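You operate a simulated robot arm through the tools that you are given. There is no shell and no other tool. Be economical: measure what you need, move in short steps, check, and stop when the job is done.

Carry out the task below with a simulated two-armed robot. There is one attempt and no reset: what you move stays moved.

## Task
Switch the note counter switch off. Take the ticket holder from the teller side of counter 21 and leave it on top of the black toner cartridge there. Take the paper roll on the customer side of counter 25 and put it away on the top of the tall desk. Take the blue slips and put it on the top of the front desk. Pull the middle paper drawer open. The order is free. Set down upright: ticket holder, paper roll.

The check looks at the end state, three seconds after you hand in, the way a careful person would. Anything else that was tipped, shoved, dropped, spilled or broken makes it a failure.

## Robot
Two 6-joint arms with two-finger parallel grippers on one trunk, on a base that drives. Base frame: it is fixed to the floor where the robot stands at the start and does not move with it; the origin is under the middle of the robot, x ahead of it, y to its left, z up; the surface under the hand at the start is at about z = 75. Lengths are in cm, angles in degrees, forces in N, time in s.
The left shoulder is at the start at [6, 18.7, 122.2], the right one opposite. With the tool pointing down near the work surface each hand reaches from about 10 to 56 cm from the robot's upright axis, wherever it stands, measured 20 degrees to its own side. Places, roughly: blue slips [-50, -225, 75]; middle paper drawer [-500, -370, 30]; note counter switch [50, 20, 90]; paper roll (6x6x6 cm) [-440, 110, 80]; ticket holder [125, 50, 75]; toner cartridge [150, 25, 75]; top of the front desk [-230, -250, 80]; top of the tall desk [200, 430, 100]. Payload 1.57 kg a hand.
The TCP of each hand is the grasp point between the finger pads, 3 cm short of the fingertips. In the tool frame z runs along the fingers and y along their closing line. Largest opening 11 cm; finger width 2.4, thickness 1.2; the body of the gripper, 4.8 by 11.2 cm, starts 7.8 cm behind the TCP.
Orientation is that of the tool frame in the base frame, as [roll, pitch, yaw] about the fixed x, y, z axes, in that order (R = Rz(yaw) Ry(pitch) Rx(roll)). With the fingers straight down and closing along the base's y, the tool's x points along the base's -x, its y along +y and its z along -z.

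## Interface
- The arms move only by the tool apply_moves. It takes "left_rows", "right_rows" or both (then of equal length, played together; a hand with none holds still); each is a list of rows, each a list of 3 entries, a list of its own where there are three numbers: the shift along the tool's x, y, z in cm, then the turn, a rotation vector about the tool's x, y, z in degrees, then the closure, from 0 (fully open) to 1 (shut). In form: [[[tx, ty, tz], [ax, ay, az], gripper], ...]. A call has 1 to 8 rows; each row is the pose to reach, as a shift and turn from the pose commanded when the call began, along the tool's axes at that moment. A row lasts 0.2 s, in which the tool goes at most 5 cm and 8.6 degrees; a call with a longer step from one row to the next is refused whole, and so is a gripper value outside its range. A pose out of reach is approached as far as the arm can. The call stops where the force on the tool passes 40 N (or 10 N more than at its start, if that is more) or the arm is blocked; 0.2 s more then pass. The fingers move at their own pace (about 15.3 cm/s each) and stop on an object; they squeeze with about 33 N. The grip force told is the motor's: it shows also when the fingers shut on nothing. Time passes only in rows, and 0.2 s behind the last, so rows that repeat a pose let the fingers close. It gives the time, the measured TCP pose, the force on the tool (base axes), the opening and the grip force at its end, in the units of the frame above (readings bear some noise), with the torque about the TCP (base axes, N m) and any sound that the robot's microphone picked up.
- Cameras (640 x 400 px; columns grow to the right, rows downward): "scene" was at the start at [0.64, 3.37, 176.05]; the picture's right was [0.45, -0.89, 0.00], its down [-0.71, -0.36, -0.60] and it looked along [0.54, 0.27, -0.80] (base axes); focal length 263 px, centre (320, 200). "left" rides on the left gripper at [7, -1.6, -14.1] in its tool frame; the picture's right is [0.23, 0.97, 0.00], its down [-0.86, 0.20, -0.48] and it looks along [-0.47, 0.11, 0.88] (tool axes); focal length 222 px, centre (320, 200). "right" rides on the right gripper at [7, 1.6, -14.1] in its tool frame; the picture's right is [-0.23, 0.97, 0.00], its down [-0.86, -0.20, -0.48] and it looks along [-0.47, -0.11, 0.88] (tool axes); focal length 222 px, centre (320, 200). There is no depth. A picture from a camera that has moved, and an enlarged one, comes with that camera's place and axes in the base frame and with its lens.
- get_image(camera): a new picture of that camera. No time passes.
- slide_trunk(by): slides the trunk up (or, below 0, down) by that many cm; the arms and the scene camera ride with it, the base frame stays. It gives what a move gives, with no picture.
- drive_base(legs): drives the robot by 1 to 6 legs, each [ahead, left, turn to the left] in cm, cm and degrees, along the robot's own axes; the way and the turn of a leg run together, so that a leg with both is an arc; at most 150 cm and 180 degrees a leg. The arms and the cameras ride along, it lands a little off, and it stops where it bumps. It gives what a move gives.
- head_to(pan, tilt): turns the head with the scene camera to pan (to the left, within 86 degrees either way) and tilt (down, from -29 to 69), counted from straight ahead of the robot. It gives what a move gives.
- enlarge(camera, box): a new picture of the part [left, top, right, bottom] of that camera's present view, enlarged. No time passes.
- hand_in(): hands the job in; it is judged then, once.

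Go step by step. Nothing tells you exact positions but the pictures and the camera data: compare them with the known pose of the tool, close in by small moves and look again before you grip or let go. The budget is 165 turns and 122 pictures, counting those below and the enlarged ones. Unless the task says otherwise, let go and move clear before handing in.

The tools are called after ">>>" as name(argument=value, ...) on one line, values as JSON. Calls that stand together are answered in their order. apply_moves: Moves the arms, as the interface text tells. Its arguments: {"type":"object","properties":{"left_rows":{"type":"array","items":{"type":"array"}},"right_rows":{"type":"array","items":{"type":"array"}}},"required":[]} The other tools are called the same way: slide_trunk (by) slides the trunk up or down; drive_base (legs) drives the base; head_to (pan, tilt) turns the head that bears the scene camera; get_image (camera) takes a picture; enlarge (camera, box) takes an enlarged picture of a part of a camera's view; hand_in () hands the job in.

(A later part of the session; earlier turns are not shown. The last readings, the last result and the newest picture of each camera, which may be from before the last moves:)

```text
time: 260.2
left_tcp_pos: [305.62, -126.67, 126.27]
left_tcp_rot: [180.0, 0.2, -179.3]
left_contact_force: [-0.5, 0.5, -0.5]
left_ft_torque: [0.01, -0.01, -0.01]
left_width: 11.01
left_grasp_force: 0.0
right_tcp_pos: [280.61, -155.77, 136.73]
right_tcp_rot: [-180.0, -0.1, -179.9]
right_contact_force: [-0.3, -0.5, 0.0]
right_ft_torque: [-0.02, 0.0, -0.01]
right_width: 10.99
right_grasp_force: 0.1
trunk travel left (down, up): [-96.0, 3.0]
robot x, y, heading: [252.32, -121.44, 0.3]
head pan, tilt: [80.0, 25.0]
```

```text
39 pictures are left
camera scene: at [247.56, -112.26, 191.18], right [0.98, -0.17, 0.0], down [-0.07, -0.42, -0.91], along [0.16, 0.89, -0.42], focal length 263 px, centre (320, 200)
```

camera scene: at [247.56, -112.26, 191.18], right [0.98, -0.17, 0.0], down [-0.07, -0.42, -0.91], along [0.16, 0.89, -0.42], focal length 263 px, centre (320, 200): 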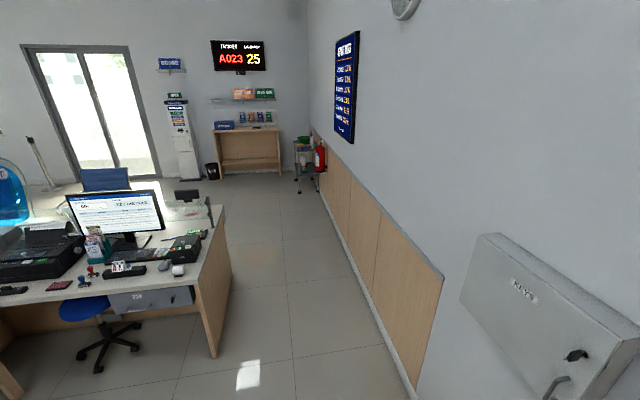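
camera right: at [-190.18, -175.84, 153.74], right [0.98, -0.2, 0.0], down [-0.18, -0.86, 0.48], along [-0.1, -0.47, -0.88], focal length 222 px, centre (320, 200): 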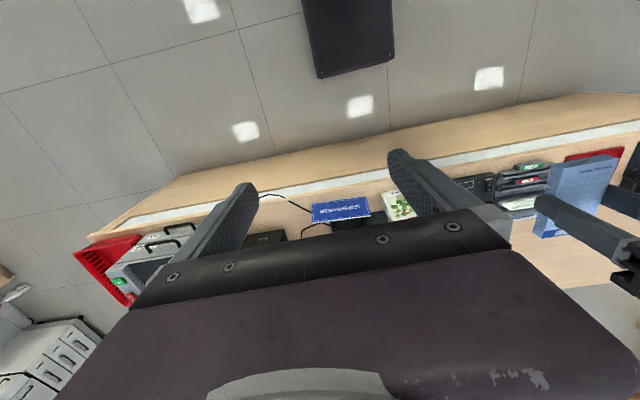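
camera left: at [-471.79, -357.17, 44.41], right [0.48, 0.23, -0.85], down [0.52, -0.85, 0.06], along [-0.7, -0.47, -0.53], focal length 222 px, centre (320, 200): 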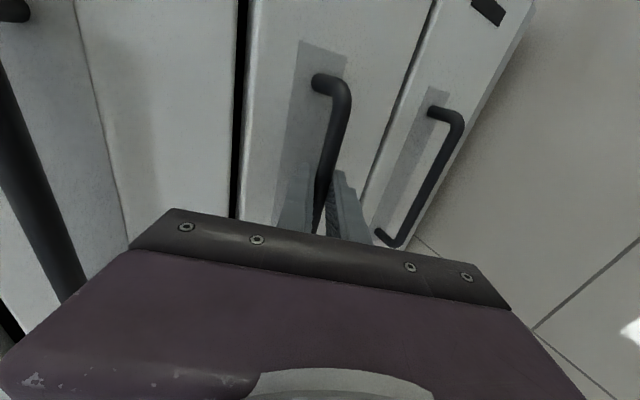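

The hand neared the east wall and the base stopped at x≈252; nothing appears disturbed. Backing off, turning toward the passage, and freeing the left arm.

>>> drive_base(legs=[[-8, 0, 0], [0, 0, 90]])

>>> apply_moves(left_rows=[[[0, 4, 0], [0, 0, 0], 0], [[0, 8, 0], [0, 0, 0], 0], [[0, 12, 0], [0, 0, 0], 0]])

>>> get_image(camera="scene")

```text
time: 265.1
left_tcp_pos: [248.96, -67.66, 126.3]
left_tcp_rot: [-180.0, 0.3, -88.8]
left_contact_force: [-0.3, 0.3, 0.1]
left_ft_torque: [-0.03, -0.01, 0.02]
left_width: 10.99
left_grasp_force: 0.1
right_tcp_pos: [278.11, -92.76, 136.69]
right_tcp_rot: [179.9, -0.1, -89.6]
right_contact_force: [-0.3, 0.2, -1.2]
right_ft_torque: [-0.06, 0.01, 0.01]
right_width: 11.01
right_grasp_force: 0.0
trunk travel left (down, up): [-96.0, 3.0]
robot x, y, heading: [244.11, -121.24, 90.6]
head pan, tilt: [80.0, 25.0]
```

```text
time: 265.9
left_tcp_pos: [241.6, -64.99, 127.37]
left_tcp_rot: [179.9, 0.1, -89.0]
left_contact_force: [-0.4, -0.4, 0.9]
left_ft_torque: [-0.02, 0.0, 0.0]
left_width: 10.98
left_grasp_force: 0.0
left hand out of reach, approached as far as the arm can: row 1, 2, 3
right_tcp_pos: [278.17, -92.67, 136.73]
right_tcp_rot: [-179.9, -0.1, -89.6]
right_contact_force: [-0.2, 0.8, -0.8]
right_ft_torque: [0.0, -0.03, 0.01]
right_width: 11.0
right_grasp_force: 0.1
trunk travel left (down, up): [-96.0, 3.0]
robot x, y, heading: [243.88, -121.19, 90.6]
head pan, tilt: [80.0, 25.0]
```

```text
38 pictures are left
camera scene: at [234.89, -125.77, 191.18], right [0.17, 0.99, 0.0], down [0.42, -0.07, -0.91], along [-0.89, 0.15, -0.42], focal length 263 px, centre (320, 200)
```

scene: 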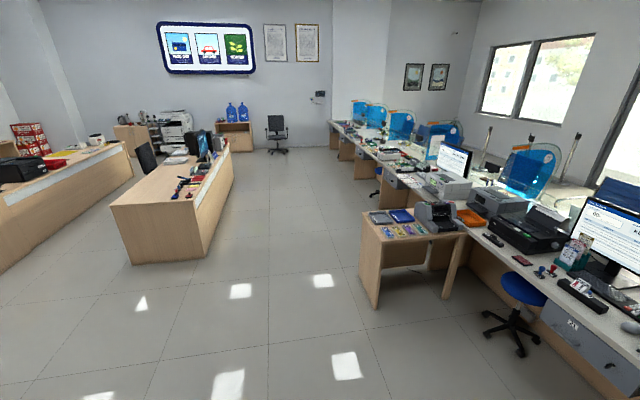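

The view shows everything in place. Driving through the passage at x≈252 to the customer side.

>>> drive_base(legs=[[0, -8, 0], [140, 0, 0], [140, 0, 0]])

>>> head_to(pan=75, tilt=25)

>>> get_image(camera="scene")

```text
time: 280.1
left_tcp_pos: [249.53, 214.82, 127.4]
left_tcp_rot: [179.9, 0.1, -89.5]
left_contact_force: [-0.8, -0.5, 1.0]
left_ft_torque: [0.02, -0.01, -0.03]
left_width: 10.98
left_grasp_force: 0.1
right_tcp_pos: [285.58, 186.63, 136.78]
right_tcp_rot: [-180.0, 0.0, -90.2]
right_contact_force: [-0.4, -0.2, -0.8]
right_ft_torque: [0.02, -0.02, -0.01]
right_width: 11.01
right_grasp_force: 0.1
trunk travel left (down, up): [-96.0, 3.0]
robot x, y, heading: [251.12, 158.75, 89.9]
head pan, tilt: [80.0, 25.0]
```

```text
time: 280.8
left_tcp_pos: [249.51, 214.86, 127.37]
left_tcp_rot: [179.9, 0.0, -89.5]
left_contact_force: [-1.0, -0.4, -0.9]
left_ft_torque: [0.01, 0.0, 0.02]
left_width: 10.99
left_grasp_force: 0.0
right_tcp_pos: [285.62, 186.84, 136.72]
right_tcp_rot: [-180.0, -0.1, -90.2]
right_contact_force: [0.2, -0.1, 0.0]
right_ft_torque: [0.01, -0.02, 0.01]
right_width: 11.01
right_grasp_force: 0.0
trunk travel left (down, up): [-96.0, 3.0]
robot x, y, heading: [251.53, 158.39, 89.8]
head pan, tilt: [75.0, 25.0]
```

```text
37 pictures are left
camera scene: at [242.26, 154.94, 191.18], right [0.26, 0.96, 0.0], down [0.41, -0.11, -0.91], along [-0.87, 0.24, -0.42], focal length 263 px, centre (320, 200)
```

scene: 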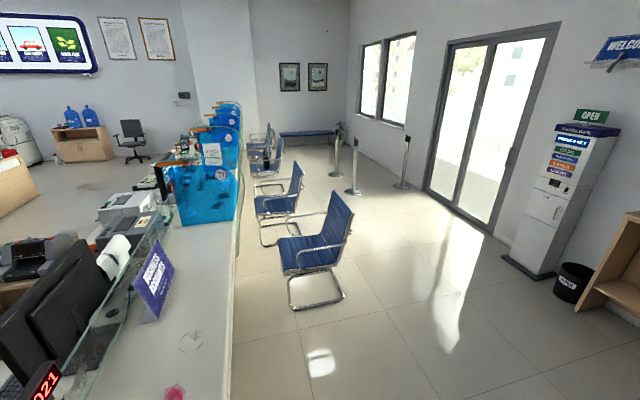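

Customer lane with chairs in front of each counter and queue poles further in. Zooming toward counter 25.

>>> enlarge(camera="scene", box=[180, 90, 380, 250])

```text
2.50 times, centred on (280, 170) of scene
camera zoom: at [242.26, 154.94, 191.18], right [0.26, 0.96, 0.0], down [0.41, -0.11, -0.91], along [-0.87, 0.24, -0.42], focal length 658 px, centre (420, 275)
```

zoom: 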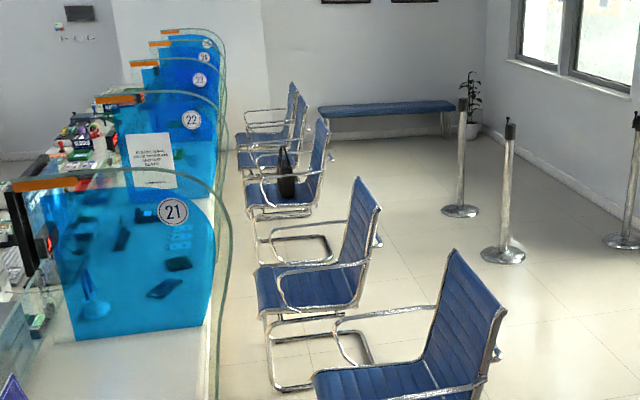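

Lane between chairs (to y≈225) and queue poles (from y≈315) is free at y≈270. Turning west and driving along it.

>>> drive_base(legs=[[0, 0, 90], [0, -112, 0], [150, 0, 0], [150, 0, 0], [150, 0, 0]])

>>> head_to(pan=40, tilt=30)

>>> get_image(camera="scene")

```text
time: 311.5
left_tcp_pos: [-254.94, 275.98, 127.34]
left_tcp_rot: [180.0, 0.1, 0.0]
left_contact_force: [-0.5, 0.3, 0.6]
left_ft_torque: [0.03, -0.01, -0.02]
left_width: 10.99
left_grasp_force: 0.1
right_tcp_pos: [-226.57, 311.74, 136.77]
right_tcp_rot: [-180.0, 0.0, -0.7]
right_contact_force: [-0.1, 0.0, 0.4]
right_ft_torque: [0.0, 0.01, -0.01]
right_width: 11.0
right_grasp_force: 0.1
trunk travel left (down, up): [-96.0, 3.0]
robot x, y, heading: [-198.71, 276.89, 179.4]
head pan, tilt: [75.0, 25.0]
```

```text
time: 312.5
left_tcp_pos: [-255.11, 276.03, 127.33]
left_tcp_rot: [-180.0, 0.0, 0.0]
left_contact_force: [0.3, -0.1, -0.1]
left_ft_torque: [-0.01, -0.02, -0.02]
left_width: 10.99
left_grasp_force: 0.0
right_tcp_pos: [-226.59, 311.92, 136.59]
right_tcp_rot: [179.9, 0.0, -0.7]
right_contact_force: [0.2, -0.3, 0.2]
right_ft_torque: [0.0, 0.01, 0.01]
right_width: 11.0
right_grasp_force: 0.1
trunk travel left (down, up): [-96.0, 3.0]
robot x, y, heading: [-198.52, 277.2, 179.4]
head pan, tilt: [40.0, 30.0]
```

```text
35 pictures are left
camera scene: at [-199.66, 271.35, 190.38], right [-0.63, 0.77, 0.0], down [0.39, 0.32, -0.87], along [-0.67, -0.55, -0.5], focal length 263 px, centre (320, 200)
```

scene: 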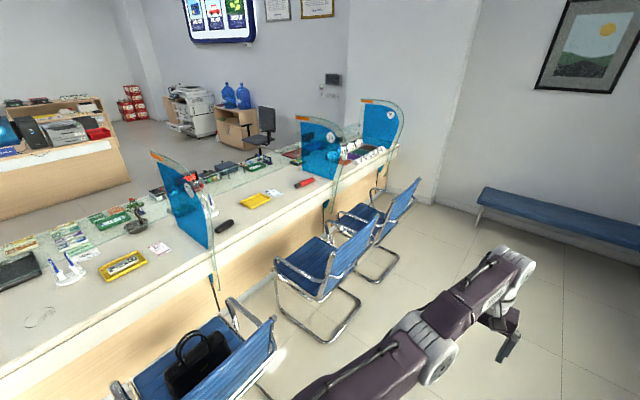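

Counter 25 is at the far end with white things on it. Zooming in.

>>> enlarge(camera="scene", box=[290, 90, 430, 290])

```text
2.00 times, centred on (360, 190) of scene
camera zoom: at [-199.66, 271.35, 190.38], right [-0.63, 0.77, 0.0], down [0.39, 0.32, -0.87], along [-0.67, -0.55, -0.5], focal length 526 px, centre (240, 220)
```

zoom: 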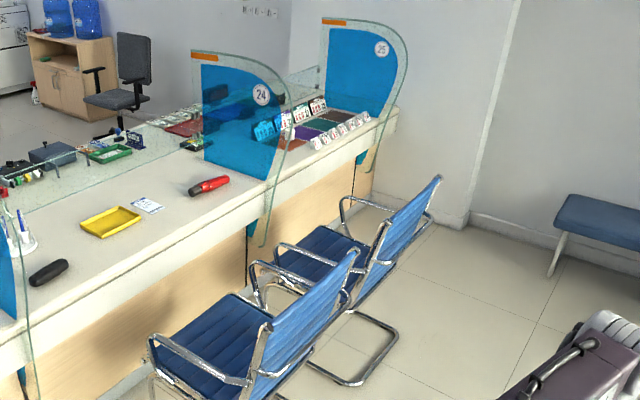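

Cards and items fill counter 25's customer side; its chair blocks x≈-367…-425, but there is room to the west of it. Driving on to get a closer view.

>>> drive_base(legs=[[150, 0, 0], [95, 0, 0], [0, 0, 90]])

>>> head_to(pan=0, tilt=38)

>>> get_image(camera="scene")

```text
time: 328.3
left_tcp_pos: [-442.97, 223.56, 127.41]
left_tcp_rot: [179.8, 0.0, 89.2]
left_contact_force: [0.1, 0.4, -0.8]
left_ft_torque: [-0.06, -0.01, -0.01]
left_width: 11.0
left_grasp_force: 0.0
right_tcp_pos: [-478.54, 252.62, 136.69]
right_tcp_rot: [179.9, -0.2, 88.6]
right_contact_force: [0.1, 0.0, 0.3]
right_ft_torque: [0.02, 0.01, 0.0]
right_width: 11.01
right_grasp_force: 0.0
trunk travel left (down, up): [-96.0, 3.0]
robot x, y, heading: [-443.09, 280.01, -91.6]
head pan, tilt: [40.0, 30.0]
```

```text
time: 329.4
left_tcp_pos: [-442.9, 223.62, 127.37]
left_tcp_rot: [-180.0, 0.0, 89.2]
left_contact_force: [-0.2, 0.3, 0.5]
left_ft_torque: [0.04, -0.01, 0.0]
left_width: 11.02
left_grasp_force: 0.1
right_tcp_pos: [-478.47, 252.53, 136.66]
right_tcp_rot: [180.0, 0.0, 88.5]
right_contact_force: [-0.3, 0.2, 0.8]
right_ft_torque: [0.03, 0.03, 0.0]
right_width: 10.99
right_grasp_force: 0.1
trunk travel left (down, up): [-96.0, 3.0]
robot x, y, heading: [-443.28, 280.28, -91.4]
head pan, tilt: [0.0, 38.0]
```

```text
33 pictures are left
camera scene: at [-443.43, 277.45, 189.14], right [-1.0, 0.03, 0.0], down [0.02, 0.62, -0.79], along [-0.02, -0.79, -0.62], focal length 263 px, centre (320, 200)
```

scene: 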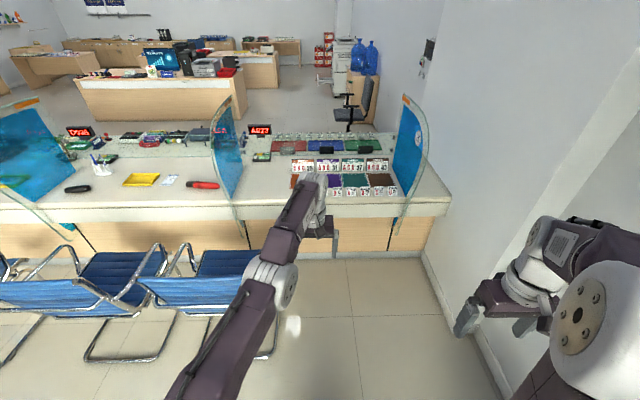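

Counter 25 is straight ahead and its chair is off to the left. Zooming in on the items.

>>> enlarge(camera="scene", box=[220, 110, 440, 250])

```text
2.86 times, centred on (330, 180) of scene
camera zoom: at [-443.43, 277.45, 189.14], right [-1.0, 0.03, 0.0], down [0.02, 0.62, -0.79], along [-0.02, -0.79, -0.62], focal length 752 px, centre (291, 257)
```

zoom: 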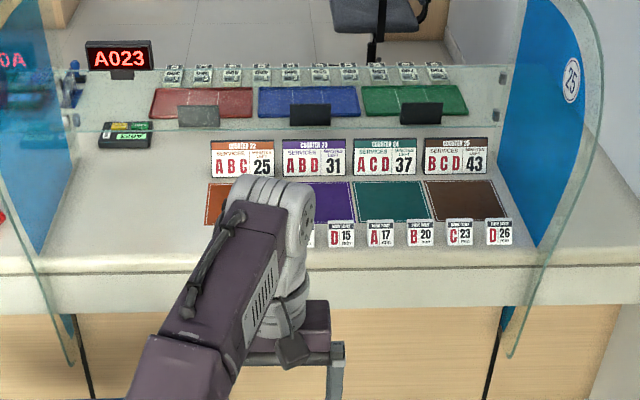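

The wedges here show that "ticket holder" needed the "counter 21" qualifier, which fits my choice. My left arm hides the roll's spot; I'll try lowering it to un-stretch it.

>>> apply_moves(left_rows=[[[2, 0, 4], [0, 0, 0], 0], [[4, 0, 8], [0, 0, 0], 0], [[6, 0, 12], [0, 0, 0], 0], [[8, 0, 16], [0, 0, 0], 0], [[10, 0, 20], [0, 0, 0], 0], [[12, 0, 24], [0, 0, 0], 0], [[14, 0, 28], [0, 0, 0], 0], [[16, 0, 32], [0, 0, 0], 0]])

>>> get_image(camera="scene")

```text
time: 331.2
left_tcp_pos: [-443.62, 238.4, 95.45]
left_tcp_rot: [-179.2, 1.7, 89.2]
left_contact_force: [7.2, 13.5, -4.8]
left_ft_torque: [-1.4, 0.71, -0.04]
left_width: 10.98
left_grasp_force: 0.1
left hand out of reach, approached as far as the arm can: row 1, 2, 3, 4, 5, 6
right_tcp_pos: [-478.66, 252.45, 136.58]
right_tcp_rot: [179.9, 0.0, 88.6]
right_contact_force: [0.0, -0.8, 0.9]
right_ft_torque: [0.06, -0.06, -0.04]
right_width: 10.97
right_grasp_force: 0.0
trunk travel left (down, up): [-96.0, 3.0]
robot x, y, heading: [-443.69, 280.07, -91.3]
head pan, tilt: [0.0, 38.0]
```

```text
31 pictures are left
camera scene: at [-443.72, 277.34, 189.12], right [-1.0, 0.03, 0.0], down [0.02, 0.62, -0.79], along [-0.02, -0.79, -0.62], focal length 263 px, centre (320, 200)
```

scene: 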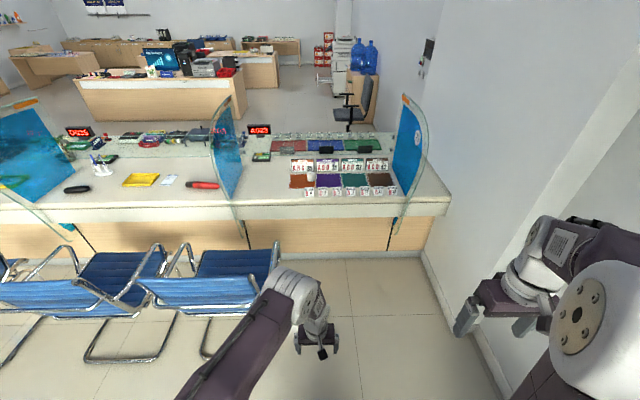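

The arm un-stuck. There's a small force reading; checking whether anything is touching.

>>> apply_moves(left_rows=[[[0, 0, 0], [0, 0, 0], 0], [[0, 0, 0], [0, 0, 0], 0]])

>>> enlarge(camera="scene", box=[200, 130, 400, 370])

```text
time: 331.8
left_tcp_pos: [-442.92, 239.63, 95.24]
left_tcp_rot: [179.8, 0.0, 89.2]
left_contact_force: [0.1, 0.0, -0.4]
left_ft_torque: [0.04, -0.01, -0.02]
left_width: 11.0
left_grasp_force: 0.0
right_tcp_pos: [-478.59, 252.41, 136.7]
right_tcp_rot: [-180.0, -0.1, 88.5]
right_contact_force: [-0.9, 0.1, 0.5]
right_ft_torque: [0.0, -0.06, -0.02]
right_width: 11.06
right_grasp_force: 0.1
trunk travel left (down, up): [-96.0, 3.0]
robot x, y, heading: [-443.55, 279.89, -91.7]
head pan, tilt: [0.0, 38.0]
```

```text
1.67 times, centred on (300, 250) of scene
camera zoom: at [-443.66, 277.33, 189.14], right [-1.0, 0.03, 0.0], down [0.02, 0.62, -0.79], along [-0.02, -0.79, -0.62], focal length 438 px, centre (353, 117)
```

zoom: 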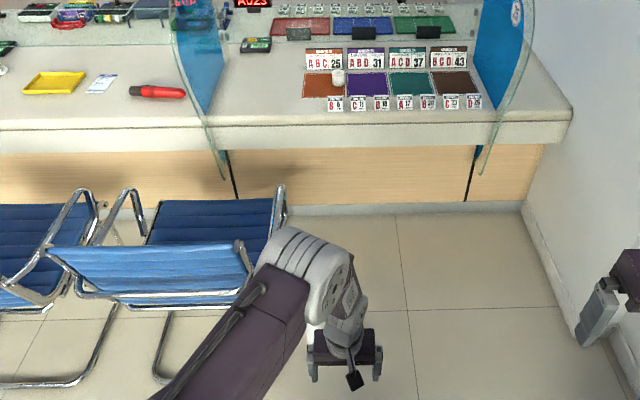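

The arm is free again. The paper roll is the small white cylinder at about [-442, 113] on the orange mat. Raising the hand and driving in beside the chair.

>>> apply_moves(left_rows=[[[1, 1, -4], [0, 0, 0], 0], [[2, 2, -8], [0, 0, 0], 0], [[3, 4, -12], [0, 0, 0], 0], [[4, 6, -16], [0, 0, 0], 0], [[4, 8, -20], [0, 0, 0], 0], [[4, 10, -24], [0, 0, 0], 0], [[4, 10, -28], [0, 0, 0], 0]])

>>> drive_base(legs=[[0, -14, 1.5], [100, 0, 0]])

>>> head_to(pan=10, tilt=55)

>>> get_image(camera="scene")

```text
time: 333.4
left_tcp_pos: [-432.67, 243.66, 123.38]
left_tcp_rot: [180.0, -0.1, 89.2]
left_contact_force: [-0.5, 0.3, -0.1]
left_ft_torque: [0.02, 0.0, -0.01]
left_width: 10.99
left_grasp_force: 0.0
right_tcp_pos: [-478.56, 252.6, 136.73]
right_tcp_rot: [-180.0, -0.1, 88.6]
right_contact_force: [-0.1, 0.4, -0.5]
right_ft_torque: [-0.03, 0.0, 0.02]
right_width: 11.02
right_grasp_force: 0.0
trunk travel left (down, up): [-96.0, 3.0]
robot x, y, heading: [-443.44, 279.92, -91.4]
head pan, tilt: [0.0, 38.0]
```

```text
time: 339.4
left_tcp_pos: [-445.09, 144.73, 123.29]
left_tcp_rot: [180.0, 0.1, 91.2]
left_contact_force: [0.7, 0.5, -0.4]
left_ft_torque: [0.0, 0.01, 0.02]
left_width: 10.98
left_grasp_force: 0.0
right_tcp_pos: [-491.11, 152.26, 136.67]
right_tcp_rot: [179.9, 0.1, 90.5]
right_contact_force: [0.3, 1.2, -0.6]
right_ft_torque: [-0.03, -0.02, -0.03]
right_width: 11.0
right_grasp_force: 0.0
trunk travel left (down, up): [-96.0, 3.0]
robot x, y, heading: [-456.96, 180.56, -89.6]
head pan, tilt: [0.0, 38.0]
```

```text
time: 340.2
left_tcp_pos: [-445.13, 144.57, 123.3]
left_tcp_rot: [-180.0, -0.1, 91.0]
left_contact_force: [0.3, 0.0, 0.4]
left_ft_torque: [-0.03, 0.03, -0.01]
left_width: 10.99
left_grasp_force: 0.1
right_tcp_pos: [-491.07, 151.97, 136.71]
right_tcp_rot: [180.0, -0.2, 90.5]
right_contact_force: [-0.4, 0.2, 0.5]
right_ft_torque: [0.05, 0.01, -0.01]
right_width: 11.0
right_grasp_force: 0.2
trunk travel left (down, up): [-96.0, 3.0]
robot x, y, heading: [-457.0, 180.78, -89.5]
head pan, tilt: [10.0, 55.0]
```

```text
29 pictures are left
camera scene: at [-455.73, 179.68, 186.78], right [-0.98, -0.18, 0.0], down [-0.15, 0.81, -0.57], along [0.1, -0.56, -0.82], focal length 263 px, centre (320, 200)
```

scene: 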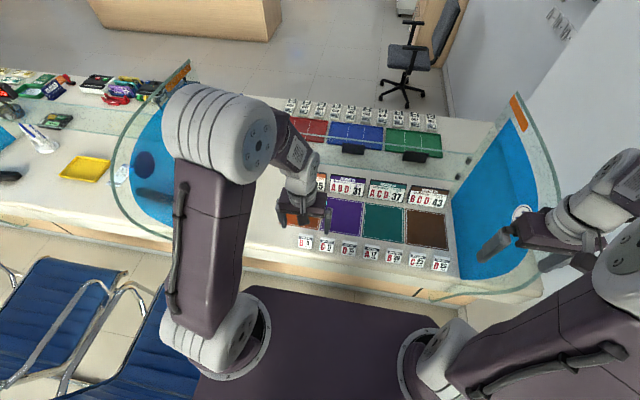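

Clearances to the chair are fine; I'll draw the right hand away from the glass screen and move 14 cm closer.

>>> apply_moves(right_rows=[[[3, 3, 0], [0, 0, 0], 0], [[6, 6, 0], [0, 0, 0], 0], [[9, 9, 0], [0, 0, 0], 0], [[11, 12, 0], [0, 0, 0], 0]])

>>> drive_base(legs=[[14, 0, 0]])

>>> apply_moves(left_rows=[[[-3, 1, 3], [0, 0, 0], 0], [[-6, 1.5, 6], [0, 0, 0], 0], [[-9, 2, 9], [0, 0, 0], 0.15], [[-11, 2, 13], [0, 0, 0], 0.25], [[-13, 2, 17], [0, 0, 0], 0.25]])

>>> get_image(camera="left")

```text
time: 341.2
left_tcp_pos: [-445.29, 144.47, 123.27]
left_tcp_rot: [179.9, 0.0, 91.2]
left_contact_force: [0.8, 0.2, 0.2]
left_ft_torque: [0.01, 0.02, -0.03]
left_width: 11.0
left_grasp_force: 0.1
right_tcp_pos: [-480.45, 159.15, 133.89]
right_tcp_rot: [-179.9, -0.3, 90.5]
right_contact_force: [-0.5, 0.4, 0.1]
right_ft_torque: [0.0, 0.01, 0.01]
right_width: 11.0
right_grasp_force: 0.1
right hand out of reach, approached as far as the arm can: row 3, 4
trunk travel left (down, up): [-96.0, 3.0]
robot x, y, heading: [-457.01, 180.8, -89.9]
head pan, tilt: [10.0, 55.0]
```

```text
time: 342.6
left_tcp_pos: [-444.99, 131.1, 123.38]
left_tcp_rot: [180.0, 0.2, 91.0]
left_contact_force: [0.2, -0.4, -0.1]
left_ft_torque: [-0.05, 0.01, 0.0]
left_width: 11.03
left_grasp_force: 0.0
right_tcp_pos: [-480.48, 145.78, 133.97]
right_tcp_rot: [-180.0, 0.0, 90.4]
right_contact_force: [-0.1, 0.5, -0.3]
right_ft_torque: [-0.04, -0.02, -0.03]
right_width: 11.01
right_grasp_force: 0.1
trunk travel left (down, up): [-96.0, 3.0]
robot x, y, heading: [-456.72, 166.72, -89.6]
head pan, tilt: [10.0, 55.0]
```

```text
time: 343.8
left_tcp_pos: [-442.63, 117.71, 106.34]
left_tcp_rot: [-179.9, -0.1, 91.2]
left_contact_force: [0.9, 0.6, 0.1]
left_ft_torque: [0.06, 0.01, -0.03]
left_width: 8.24
left_grasp_force: 0.1
right_tcp_pos: [-480.26, 145.4, 133.94]
right_tcp_rot: [180.0, -0.2, 90.5]
right_contact_force: [-0.9, -0.6, 0.6]
right_ft_torque: [-0.02, -0.01, 0.01]
right_width: 10.99
right_grasp_force: 0.1
trunk travel left (down, up): [-96.0, 3.0]
robot x, y, heading: [-456.58, 166.65, -89.9]
head pan, tilt: [10.0, 55.0]
```

```text
28 pictures are left
camera left: at [-444.43, 124.42, 120.26], right [0.97, 0.25, 0.0], down [0.22, -0.85, 0.48], along [0.12, -0.46, -0.88], focal length 222 px, centre (320, 200)
```

left: 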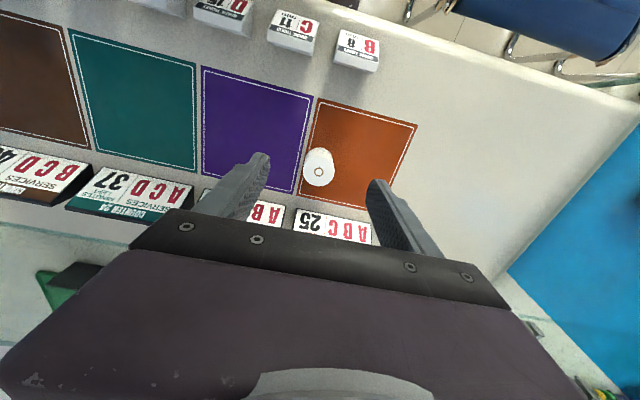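

The upright roll is at about [-441, 110.8], 6 cm tall. Moving above it and checking alignment.

>>> apply_moves(left_rows=[[[-3, 0.7, 3], [0, 0, 0], 0.2], [[-6, 1.45, 6], [0, 0, 0], 0.2], [[-6.93, 1.45, 10], [0, 0, 0], 0.2], [[-6.93, 1.45, 14.5], [0, 0, 0], 0.2]])

>>> enlarge(camera="left", box=[180, 60, 460, 235])

>>> enlarge(camera="scene", box=[230, 150, 360, 260])

```text
time: 344.8
left_tcp_pos: [-441.01, 113.27, 94.0]
left_tcp_rot: [179.9, 0.0, 91.1]
left_contact_force: [0.0, 0.2, 0.0]
left_ft_torque: [0.02, 0.02, 0.0]
left_width: 8.8
left_grasp_force: 0.0
left hand out of reach, approached as far as the arm can: row 3, 4
right_tcp_pos: [-480.45, 145.62, 133.98]
right_tcp_rot: [-179.9, -0.1, 90.4]
right_contact_force: [0.6, -0.1, 0.1]
right_ft_torque: [0.0, 0.02, -0.01]
right_width: 10.98
right_grasp_force: 0.1
trunk travel left (down, up): [-96.0, 3.0]
robot x, y, heading: [-456.8, 167.06, -89.6]
head pan, tilt: [10.0, 55.0]
```

```text
2.29 times, centred on (320, 148) of left
camera zoom: at [-442.62, 119.99, 107.99], right [0.97, 0.25, 0.0], down [0.22, -0.85, 0.48], along [0.12, -0.46, -0.88], focal length 508 px, centre (320, 320)
```

zoom: 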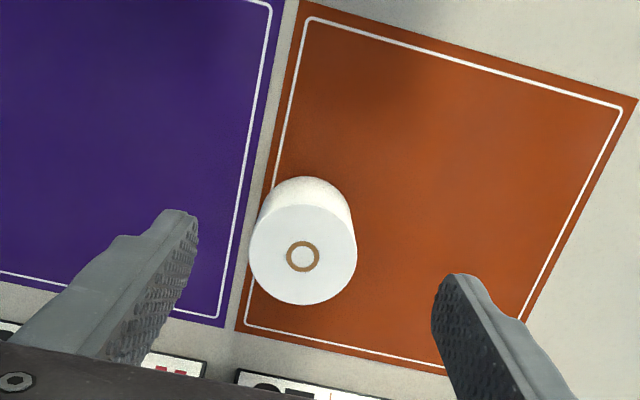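

```text
3.64 times, centred on (295, 205) of scene
camera zoom: at [-455.64, 165.97, 186.78], right [-0.98, -0.18, 0.0], down [-0.15, 0.81, -0.57], along [0.1, -0.56, -0.82], focal length 957 px, centre (411, 182)
```

zoom: 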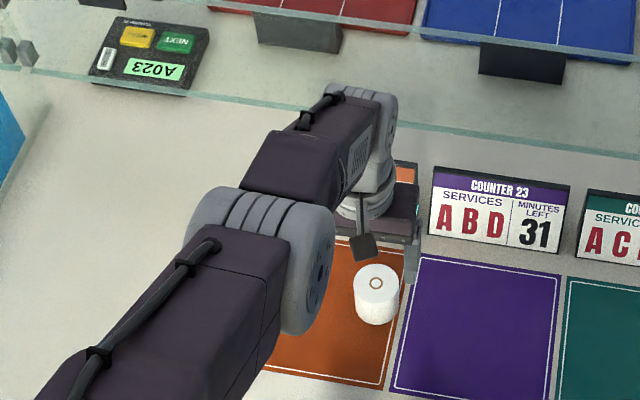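

Aligned in x, but 2.5 cm short in reach. I'll raise the hand, lower the trunk for better reach, then move in.

>>> apply_moves(left_rows=[[[0, 0, -4], [0, 0, 0], 0.2], [[0, 0, -8], [0, 0, 0], 0.2], [[0, 0, -11], [0, 0, 0], 0.2]])

>>> slide_trunk(by=-15)

>>> apply_moves(left_rows=[[[-1.3, 0, 0], [0, 0, 0], 0.2], [[-2.6, 0, 0], [0, 0, 0], 0.2]])

>>> enlarge(camera="left", box=[180, 60, 460, 235])

```text
time: 345.6
left_tcp_pos: [-440.97, 113.31, 105.03]
left_tcp_rot: [180.0, -0.1, 91.1]
left_contact_force: [-0.4, 0.4, -0.1]
left_ft_torque: [-0.03, 0.0, -0.02]
left_width: 8.79
left_grasp_force: 0.0
right_tcp_pos: [-480.35, 145.52, 133.89]
right_tcp_rot: [-180.0, -0.3, 90.5]
right_contact_force: [-0.6, -0.1, -0.3]
right_ft_torque: [0.02, 0.0, -0.02]
right_width: 10.99
right_grasp_force: 0.0
trunk travel left (down, up): [-96.0, 3.0]
robot x, y, heading: [-456.6, 167.01, -89.2]
head pan, tilt: [10.0, 55.0]
```

```text
time: 347.3
left_tcp_pos: [-440.88, 113.07, 90.06]
left_tcp_rot: [-180.0, 0.1, 91.0]
left_contact_force: [-0.2, -0.2, -0.6]
left_ft_torque: [0.0, -0.03, 0.01]
left_width: 8.8
left_grasp_force: 0.1
right_tcp_pos: [-480.37, 145.4, 118.88]
right_tcp_rot: [180.0, -0.3, 90.5]
right_contact_force: [0.2, 0.1, 0.3]
right_ft_torque: [-0.03, 0.01, 0.0]
right_width: 11.0
right_grasp_force: 0.1
trunk travel left (down, up): [-81.0, 18.0]
robot x, y, heading: [-456.6, 166.92, -89.6]
head pan, tilt: [10.0, 55.0]
```

```text
time: 347.9
left_tcp_pos: [-440.97, 110.47, 89.95]
left_tcp_rot: [-180.0, 0.0, 91.1]
left_contact_force: [0.4, -0.1, -0.2]
left_ft_torque: [0.0, 0.03, 0.02]
left_width: 8.8
left_grasp_force: 0.1
right_tcp_pos: [-480.29, 145.45, 119.0]
right_tcp_rot: [180.0, -0.2, 90.5]
right_contact_force: [0.0, 0.7, 0.2]
right_ft_torque: [0.03, -0.01, -0.01]
right_width: 11.02
right_grasp_force: 0.1
trunk travel left (down, up): [-81.0, 18.0]
robot x, y, heading: [-457.12, 166.9, -89.5]
head pan, tilt: [10.0, 55.0]
```

```text
2.29 times, centred on (320, 148) of left
camera zoom: at [-442.67, 117.3, 104.03], right [0.97, 0.25, 0.0], down [0.22, -0.85, 0.48], along [0.12, -0.46, -0.88], focal length 508 px, centre (320, 320)
```

zoom: 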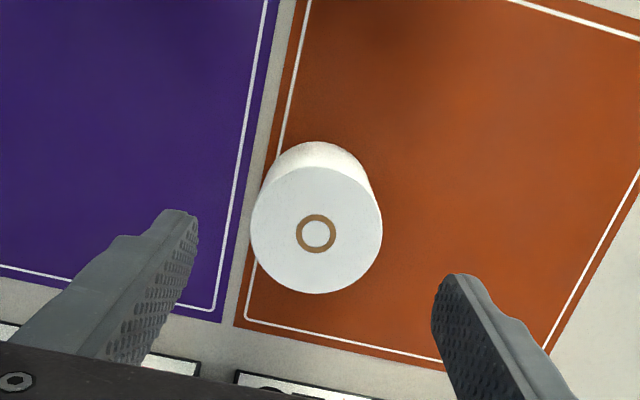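

Centred over the roll now. Descending 7.7 cm and closing gently.

>>> apply_moves(left_rows=[[[0, 0, 3], [0, 0, 0], 0.2], [[0, 0, 5.5], [0, 0, 0], 0.2], [[0, 0, 7.7], [0, 0, 0], 0.2], [[0, 0, 7.7], [0, 0, 0], 0.35], [[0, 0, 7.7], [0, 0, 0], 0.45], [[0, 0, 7.7], [0, 0, 0], 0.6], [[0, 0, 7.7], [0, 0, 0], 0.6]])

>>> enlarge(camera="left", box=[180, 60, 460, 235])

```text
time: 349.5
left_tcp_pos: [-440.88, 111.52, 82.8]
left_tcp_rot: [-180.0, 0.0, 91.1]
left_contact_force: [-0.1, -0.3, 0.7]
left_ft_torque: [0.0, 0.02, -0.02]
left_width: 5.46
left_grasp_force: 33.6
left hand out of reach, approached as far as the arm can: row 3, 4, 5, 6, 7
right_tcp_pos: [-480.35, 145.52, 118.98]
right_tcp_rot: [180.0, -0.1, 90.5]
right_contact_force: [1.2, 0.1, -0.3]
right_ft_torque: [-0.02, 0.01, 0.06]
right_width: 10.99
right_grasp_force: 0.1
trunk travel left (down, up): [-81.0, 18.0]
robot x, y, heading: [-456.72, 166.75, -89.5]
head pan, tilt: [10.0, 55.0]
```

```text
2.29 times, centred on (320, 148) of left
camera zoom: at [-442.64, 118.26, 96.79], right [0.97, 0.25, 0.0], down [0.22, -0.85, 0.48], along [0.12, -0.46, -0.88], focal length 508 px, centre (320, 320)
```

zoom: 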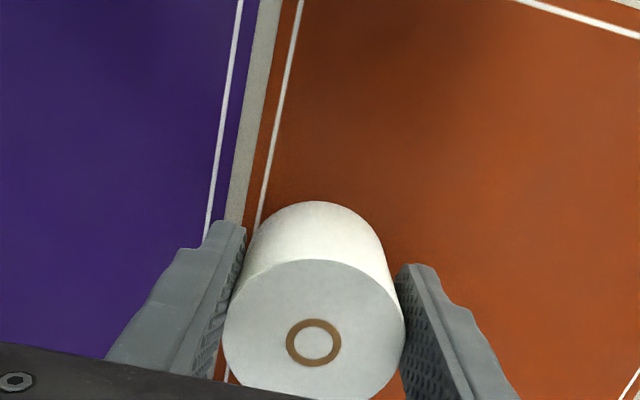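

Gripped at 5.5 cm. Lifting straight up and checking.

>>> apply_moves(left_rows=[[[0, 0, -2], [0, 0, 0], 0.6], [[0, 0, -6], [0, 0, 0], 0.6], [[0, 0, -10], [0, 0, 0], 0.6], [[0, 0, -14], [0, 0, 0], 0.6], [[2, 0, -18], [0, 0, 0], 0.6], [[4, 0, -22], [0, 0, 0], 0.6]])

>>> slide_trunk(by=18)

>>> get_image(camera="left")

>>> get_image(camera="scene")

```text
time: 350.9
left_tcp_pos: [-441.49, 107.4, 102.71]
left_tcp_rot: [179.9, -0.1, 91.1]
left_contact_force: [0.1, 0.3, -1.3]
left_ft_torque: [-0.04, -0.01, 0.0]
left_width: 5.46
left_grasp_force: 33.4
left hand out of reach, approached as far as the arm can: row 1, 2, 3, 4, 5, 6
right_tcp_pos: [-480.42, 145.54, 118.87]
right_tcp_rot: [-180.0, -0.3, 90.3]
right_contact_force: [-0.4, 0.0, 0.0]
right_ft_torque: [-0.01, -0.02, -0.02]
right_width: 11.03
right_grasp_force: 0.0
trunk travel left (down, up): [-81.0, 18.0]
robot x, y, heading: [-457.05, 166.76, -89.8]
head pan, tilt: [10.0, 55.0]
```

```text
time: 352.9
left_tcp_pos: [-441.36, 107.32, 120.75]
left_tcp_rot: [179.9, -0.1, 91.1]
left_contact_force: [0.4, 0.4, -1.1]
left_ft_torque: [0.0, 0.01, -0.02]
left_width: 5.43
left_grasp_force: 33.0
right_tcp_pos: [-480.41, 145.29, 136.86]
right_tcp_rot: [-180.0, -0.2, 90.5]
right_contact_force: [-0.3, -0.4, 0.5]
right_ft_torque: [0.0, 0.0, -0.01]
right_width: 11.0
right_grasp_force: 0.2
trunk travel left (down, up): [-99.0, 0.0]
robot x, y, heading: [-456.89, 166.77, -89.6]
head pan, tilt: [10.0, 55.0]
```

```text
23 pictures are left
camera left: at [-443.09, 114.08, 134.74], right [0.97, 0.25, 0.0], down [0.22, -0.85, 0.48], along [0.12, -0.46, -0.88], focal length 222 px, centre (320, 200)
```

left: 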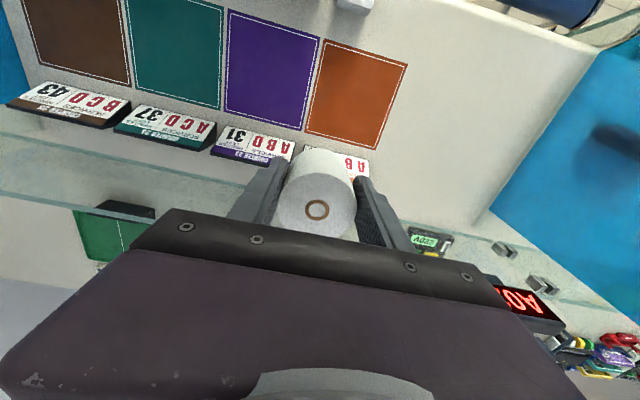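

```text
22 pictures are left
camera scene: at [-455.62, 165.78, 189.77], right [-0.98, -0.18, 0.0], down [-0.15, 0.81, -0.57], along [0.1, -0.56, -0.82], focal length 263 px, centre (320, 200)
```

scene: 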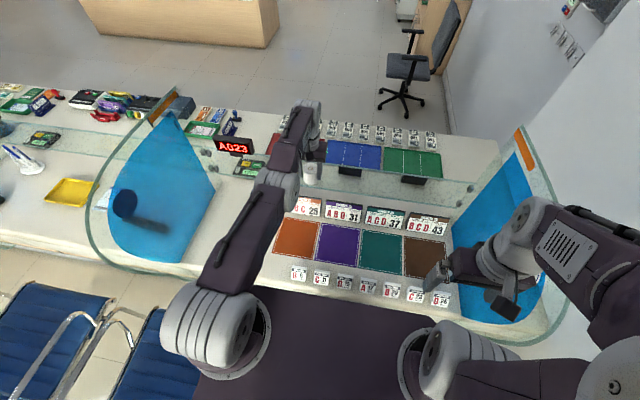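

The roll is held upright and the counter is undisturbed. Backing out, turning east and driving along the lane to the tall desk.

>>> drive_base(legs=[[-106, 0, 0], [0, 0, 89.6], [150, 0, 0], [150, 0, 0], [150, 0, 0], [140, 0, 0]])

>>> head_to(pan=60, tilt=25)

>>> get_image(camera="scene")

```text
time: 389.8
left_tcp_pos: [189.61, 305.63, 120.75]
left_tcp_rot: [-180.0, -0.1, -178.1]
left_contact_force: [0.3, -0.5, -0.3]
left_ft_torque: [0.0, 0.03, 0.03]
left_width: 5.46
left_grasp_force: 32.5
right_tcp_pos: [152.14, 266.07, 136.86]
right_tcp_rot: [180.0, -0.1, -178.6]
right_contact_force: [-0.2, 1.5, -0.4]
right_ft_torque: [0.02, 0.01, -0.01]
right_width: 10.96
right_grasp_force: 0.1
trunk travel left (down, up): [-99.0, 0.0]
robot x, y, heading: [130.7, 288.53, 1.4]
head pan, tilt: [10.0, 55.0]
```

```text
time: 390.9
left_tcp_pos: [189.77, 305.66, 120.72]
left_tcp_rot: [179.9, 0.0, -178.0]
left_contact_force: [-0.1, 0.3, -1.3]
left_ft_torque: [0.03, 0.03, -0.01]
left_width: 5.43
left_grasp_force: 33.8
right_tcp_pos: [152.23, 266.06, 136.9]
right_tcp_rot: [180.0, -0.2, -178.6]
right_contact_force: [-0.2, -0.1, 0.1]
right_ft_torque: [0.0, -0.01, -0.01]
right_width: 10.99
right_grasp_force: 0.1
trunk travel left (down, up): [-99.0, 0.0]
robot x, y, heading: [130.28, 288.89, 1.4]
head pan, tilt: [60.0, 25.0]
```

```text
21 pictures are left
camera scene: at [128.85, 297.17, 194.17], right [0.88, -0.48, 0.0], down [-0.2, -0.37, -0.91], along [0.44, 0.79, -0.42], focal length 263 px, centre (320, 200)
```

scene: 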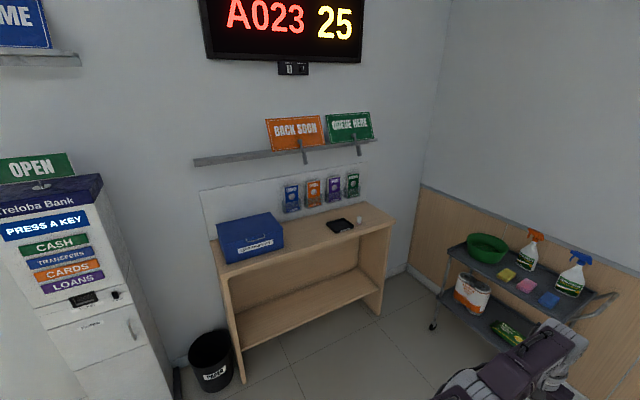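

The tall desk top (z≈100, x 140–255, front edge y≈421) has free space around [192, 430] between the blue box and the black device. Turning to face it and approaching.

>>> drive_base(legs=[[0, 0, 88.6], [0, -76, 0], [55, 0, 0]])

>>> head_to(pan=10, tilt=48)

>>> get_image(camera="scene")

>>> get_image(camera="left")

```text
time: 401.5
left_tcp_pos: [192.75, 402.33, 120.74]
left_tcp_rot: [-180.0, 0.0, -90.1]
left_contact_force: [0.0, 0.4, -1.8]
left_ft_torque: [0.01, 0.0, -0.01]
left_width: 5.45
left_grasp_force: 32.9
right_tcp_pos: [231.05, 363.29, 136.9]
right_tcp_rot: [-180.0, -0.1, -90.7]
right_contact_force: [-0.2, 0.4, -0.5]
right_ft_torque: [0.01, -0.04, -0.01]
right_width: 11.02
right_grasp_force: 0.1
trunk travel left (down, up): [-99.0, 0.0]
robot x, y, heading: [207.29, 342.68, 89.1]
head pan, tilt: [60.0, 25.0]
```

```text
time: 402.7
left_tcp_pos: [192.72, 402.43, 120.69]
left_tcp_rot: [-180.0, -0.1, -90.0]
left_contact_force: [-0.1, 0.8, -1.5]
left_ft_torque: [-0.03, -0.01, -0.01]
left_width: 5.43
left_grasp_force: 32.9
right_tcp_pos: [230.94, 363.6, 137.0]
right_tcp_rot: [180.0, -0.2, -90.6]
right_contact_force: [-1.5, -0.6, 0.0]
right_ft_torque: [-0.03, -0.01, 0.0]
right_width: 11.01
right_grasp_force: 0.1
trunk travel left (down, up): [-99.0, 0.0]
robot x, y, heading: [207.61, 342.67, 89.3]
head pan, tilt: [10.0, 48.0]
```

```text
20 pictures are left
camera scene: at [205.69, 344.49, 190.7], right [0.99, 0.16, 0.0], down [0.12, -0.73, -0.67], along [-0.11, 0.66, -0.74], focal length 263 px, centre (320, 200)
```

scene: 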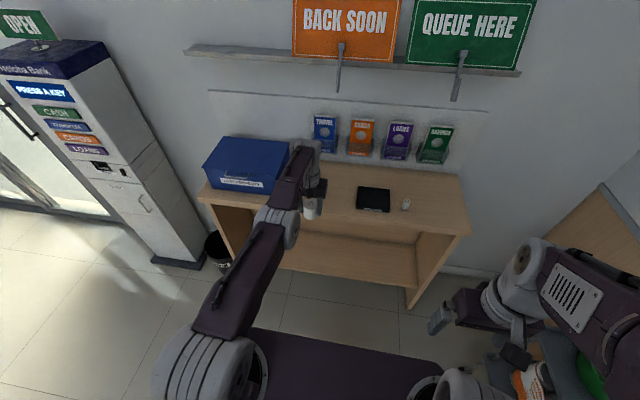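

```text
19 pictures are left
camera left: at [194.41, 395.42, 134.77], right [-0.97, -0.23, 0.0], down [-0.2, 0.86, 0.48], along [-0.11, 0.46, -0.88], focal length 222 px, centre (320, 200)
```

left: 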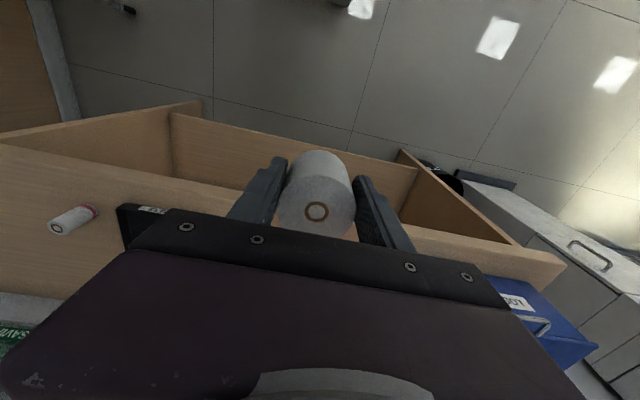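

Desk edge is at y≈415. Driving 27 cm forward to put the roll over the free patch, then lowering by trunk.

>>> drive_base(legs=[[27, 0, 0]])

>>> slide_trunk(by=-10)

>>> get_image(camera="left")

>>> enlarge(camera="scene", box=[190, 130, 430, 280])

```text
time: 404.6
left_tcp_pos: [193.22, 429.47, 120.82]
left_tcp_rot: [179.9, 0.2, -90.1]
left_contact_force: [-0.7, -0.1, -0.7]
left_ft_torque: [0.05, 0.02, -0.01]
left_width: 5.48
left_grasp_force: 32.9
right_tcp_pos: [231.38, 390.57, 136.87]
right_tcp_rot: [179.9, 0.0, -90.8]
right_contact_force: [-0.6, -0.2, -0.1]
right_ft_torque: [0.0, 0.02, -0.01]
right_width: 11.02
right_grasp_force: 0.1
trunk travel left (down, up): [-99.0, 0.0]
robot x, y, heading: [207.58, 369.92, 89.3]
head pan, tilt: [10.0, 48.0]
```

```text
time: 406.0
left_tcp_pos: [193.2, 429.8, 110.76]
left_tcp_rot: [179.9, -0.1, -90.1]
left_contact_force: [-0.1, 0.2, -1.1]
left_ft_torque: [-0.03, 0.02, -0.02]
left_width: 5.46
left_grasp_force: 32.8
right_tcp_pos: [231.37, 390.84, 126.98]
right_tcp_rot: [180.0, -0.2, -90.8]
right_contact_force: [0.2, 0.6, 0.2]
right_ft_torque: [0.03, 0.0, 0.01]
right_width: 11.0
right_grasp_force: 0.1
trunk travel left (down, up): [-89.0, 10.0]
robot x, y, heading: [207.64, 369.81, 89.3]
head pan, tilt: [10.0, 48.0]
```

```text
18 pictures are left
camera left: at [194.87, 422.73, 124.78], right [-0.97, -0.22, 0.0], down [-0.2, 0.86, 0.48], along [-0.11, 0.46, -0.88], focal length 222 px, centre (320, 200)
```

left: 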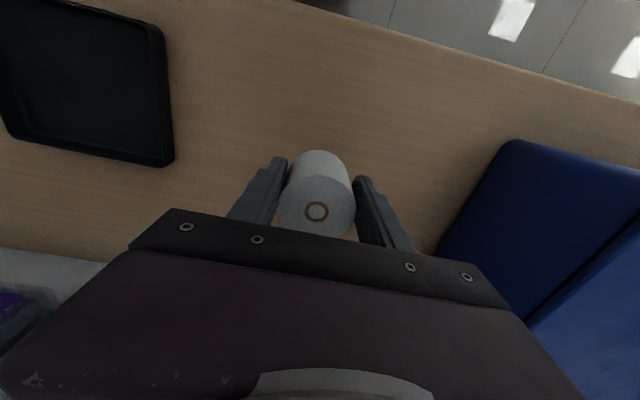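

```text
2.67 times, centred on (310, 205) of scene
camera zoom: at [206.08, 371.78, 180.7], right [0.99, 0.16, 0.0], down [0.12, -0.73, -0.67], along [-0.11, 0.66, -0.74], focal length 702 px, centre (347, 187)
```

zoom: 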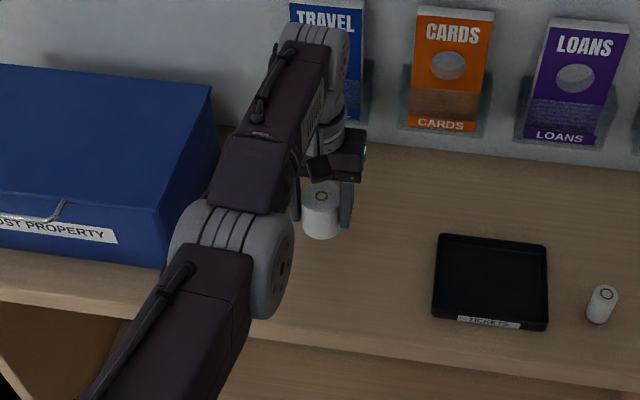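

Clear on all sides (box face at x≈172, tray at x≥205). Lowering in steps and watching the force.

>>> slide_trunk(by=-4.5)

>>> enlarge(camera="scene", box=[270, 160, 350, 240])

```text
time: 406.9
left_tcp_pos: [193.21, 429.98, 106.1]
left_tcp_rot: [179.9, -0.1, -90.2]
left_contact_force: [0.0, -0.6, -1.3]
left_ft_torque: [-0.05, -0.04, 0.01]
left_width: 5.45
left_grasp_force: 33.5
right_tcp_pos: [231.32, 390.93, 122.41]
right_tcp_rot: [180.0, -0.2, -90.7]
right_contact_force: [-0.8, -1.0, 0.3]
right_ft_torque: [0.0, 0.03, 0.01]
right_width: 10.97
right_grasp_force: 0.2
trunk travel left (down, up): [-84.5, 14.5]
robot x, y, heading: [207.5, 369.92, 89.2]
head pan, tilt: [10.0, 48.0]
```

```text
5.00 times, centred on (310, 200) of scene
camera zoom: at [206.07, 371.83, 176.2], right [0.99, 0.16, 0.0], down [0.12, -0.73, -0.67], along [-0.11, 0.66, -0.74], focal length 1316 px, centre (370, 200)
```

zoom: 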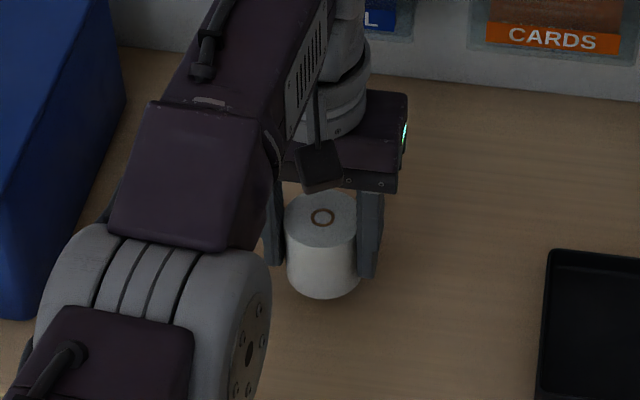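

>>> slide_trunk(by=-0.8)

>>> slide_trunk(by=-0.6)

```text
time: 407.4
left_tcp_pos: [193.14, 430.0, 105.41]
left_tcp_rot: [179.9, -0.2, -90.0]
left_contact_force: [0.7, -0.1, -0.5]
left_ft_torque: [-0.01, -0.03, 0.03]
left_width: 5.45
left_grasp_force: 33.1
right_tcp_pos: [231.42, 390.88, 121.66]
right_tcp_rot: [180.0, -0.3, -90.8]
right_contact_force: [0.5, -0.3, -0.5]
right_ft_torque: [-0.01, -0.02, 0.0]
right_width: 11.03
right_grasp_force: 0.3
trunk travel left (down, up): [-83.7, 15.3]
robot x, y, heading: [207.38, 369.88, 89.3]
head pan, tilt: [10.0, 48.0]
```

```text
time: 408.0
left_tcp_pos: [193.22, 429.83, 104.98]
left_tcp_rot: [179.9, -0.1, -90.1]
left_contact_force: [0.0, -0.7, -0.4]
left_ft_torque: [0.0, -0.01, 0.01]
left_width: 5.44
left_grasp_force: 32.8
right_tcp_pos: [231.37, 390.97, 120.98]
right_tcp_rot: [-179.9, -0.3, -90.8]
right_contact_force: [0.2, 0.3, -0.8]
right_ft_torque: [0.01, 0.01, -0.02]
right_width: 11.0
right_grasp_force: 0.0
trunk travel left (down, up): [-83.1, 15.9]
robot x, y, heading: [207.47, 370.08, 89.1]
head pan, tilt: [10.0, 48.0]
```

No contact yet; continuing down in small steps.

>>> slide_trunk(by=-0.6)

>>> slide_trunk(by=-0.5)

>>> enlarge(camera="scene", box=[270, 160, 350, 240])

```text
time: 408.5
left_tcp_pos: [193.16, 429.79, 104.6]
left_tcp_rot: [179.9, 0.5, -90.2]
left_contact_force: [-3.2, 5.1, 32.9]
left_ft_torque: [0.11, 0.04, -0.03]
left_width: 5.48
left_grasp_force: 32.7
right_tcp_pos: [231.4, 390.77, 120.47]
right_tcp_rot: [180.0, -0.1, -90.7]
right_contact_force: [-0.1, 0.7, 1.0]
right_ft_torque: [-0.02, 0.01, -0.03]
right_width: 10.99
right_grasp_force: 0.1
trunk travel left (down, up): [-82.5, 16.5]
robot x, y, heading: [207.15, 369.76, 89.2]
head pan, tilt: [10.0, 48.0]
```

```text
time: 409.1
left_tcp_pos: [193.21, 429.59, 104.08]
left_tcp_rot: [179.9, 0.2, -90.1]
left_contact_force: [-1.4, 1.1, 33.7]
left_ft_torque: [0.45, 0.0, -0.03]
left_width: 5.45
left_grasp_force: 32.5
right_tcp_pos: [231.43, 390.39, 120.08]
right_tcp_rot: [-180.0, 0.0, -90.8]
right_contact_force: [0.5, 0.0, 0.8]
right_ft_torque: [0.04, 0.0, 0.03]
right_width: 11.01
right_grasp_force: 0.1
trunk travel left (down, up): [-82.0, 17.0]
robot x, y, heading: [207.06, 370.15, 89.2]
head pan, tilt: [10.0, 48.0]
```

```text
5.00 times, centred on (310, 200) of scene
camera zoom: at [206.19, 371.19, 173.72], right [0.99, 0.16, 0.0], down [0.12, -0.73, -0.67], along [-0.11, 0.66, -0.74], focal length 1316 px, centre (370, 200)
```

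zoom: 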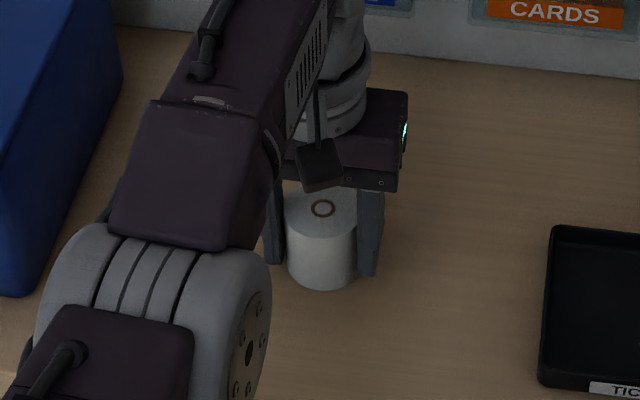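

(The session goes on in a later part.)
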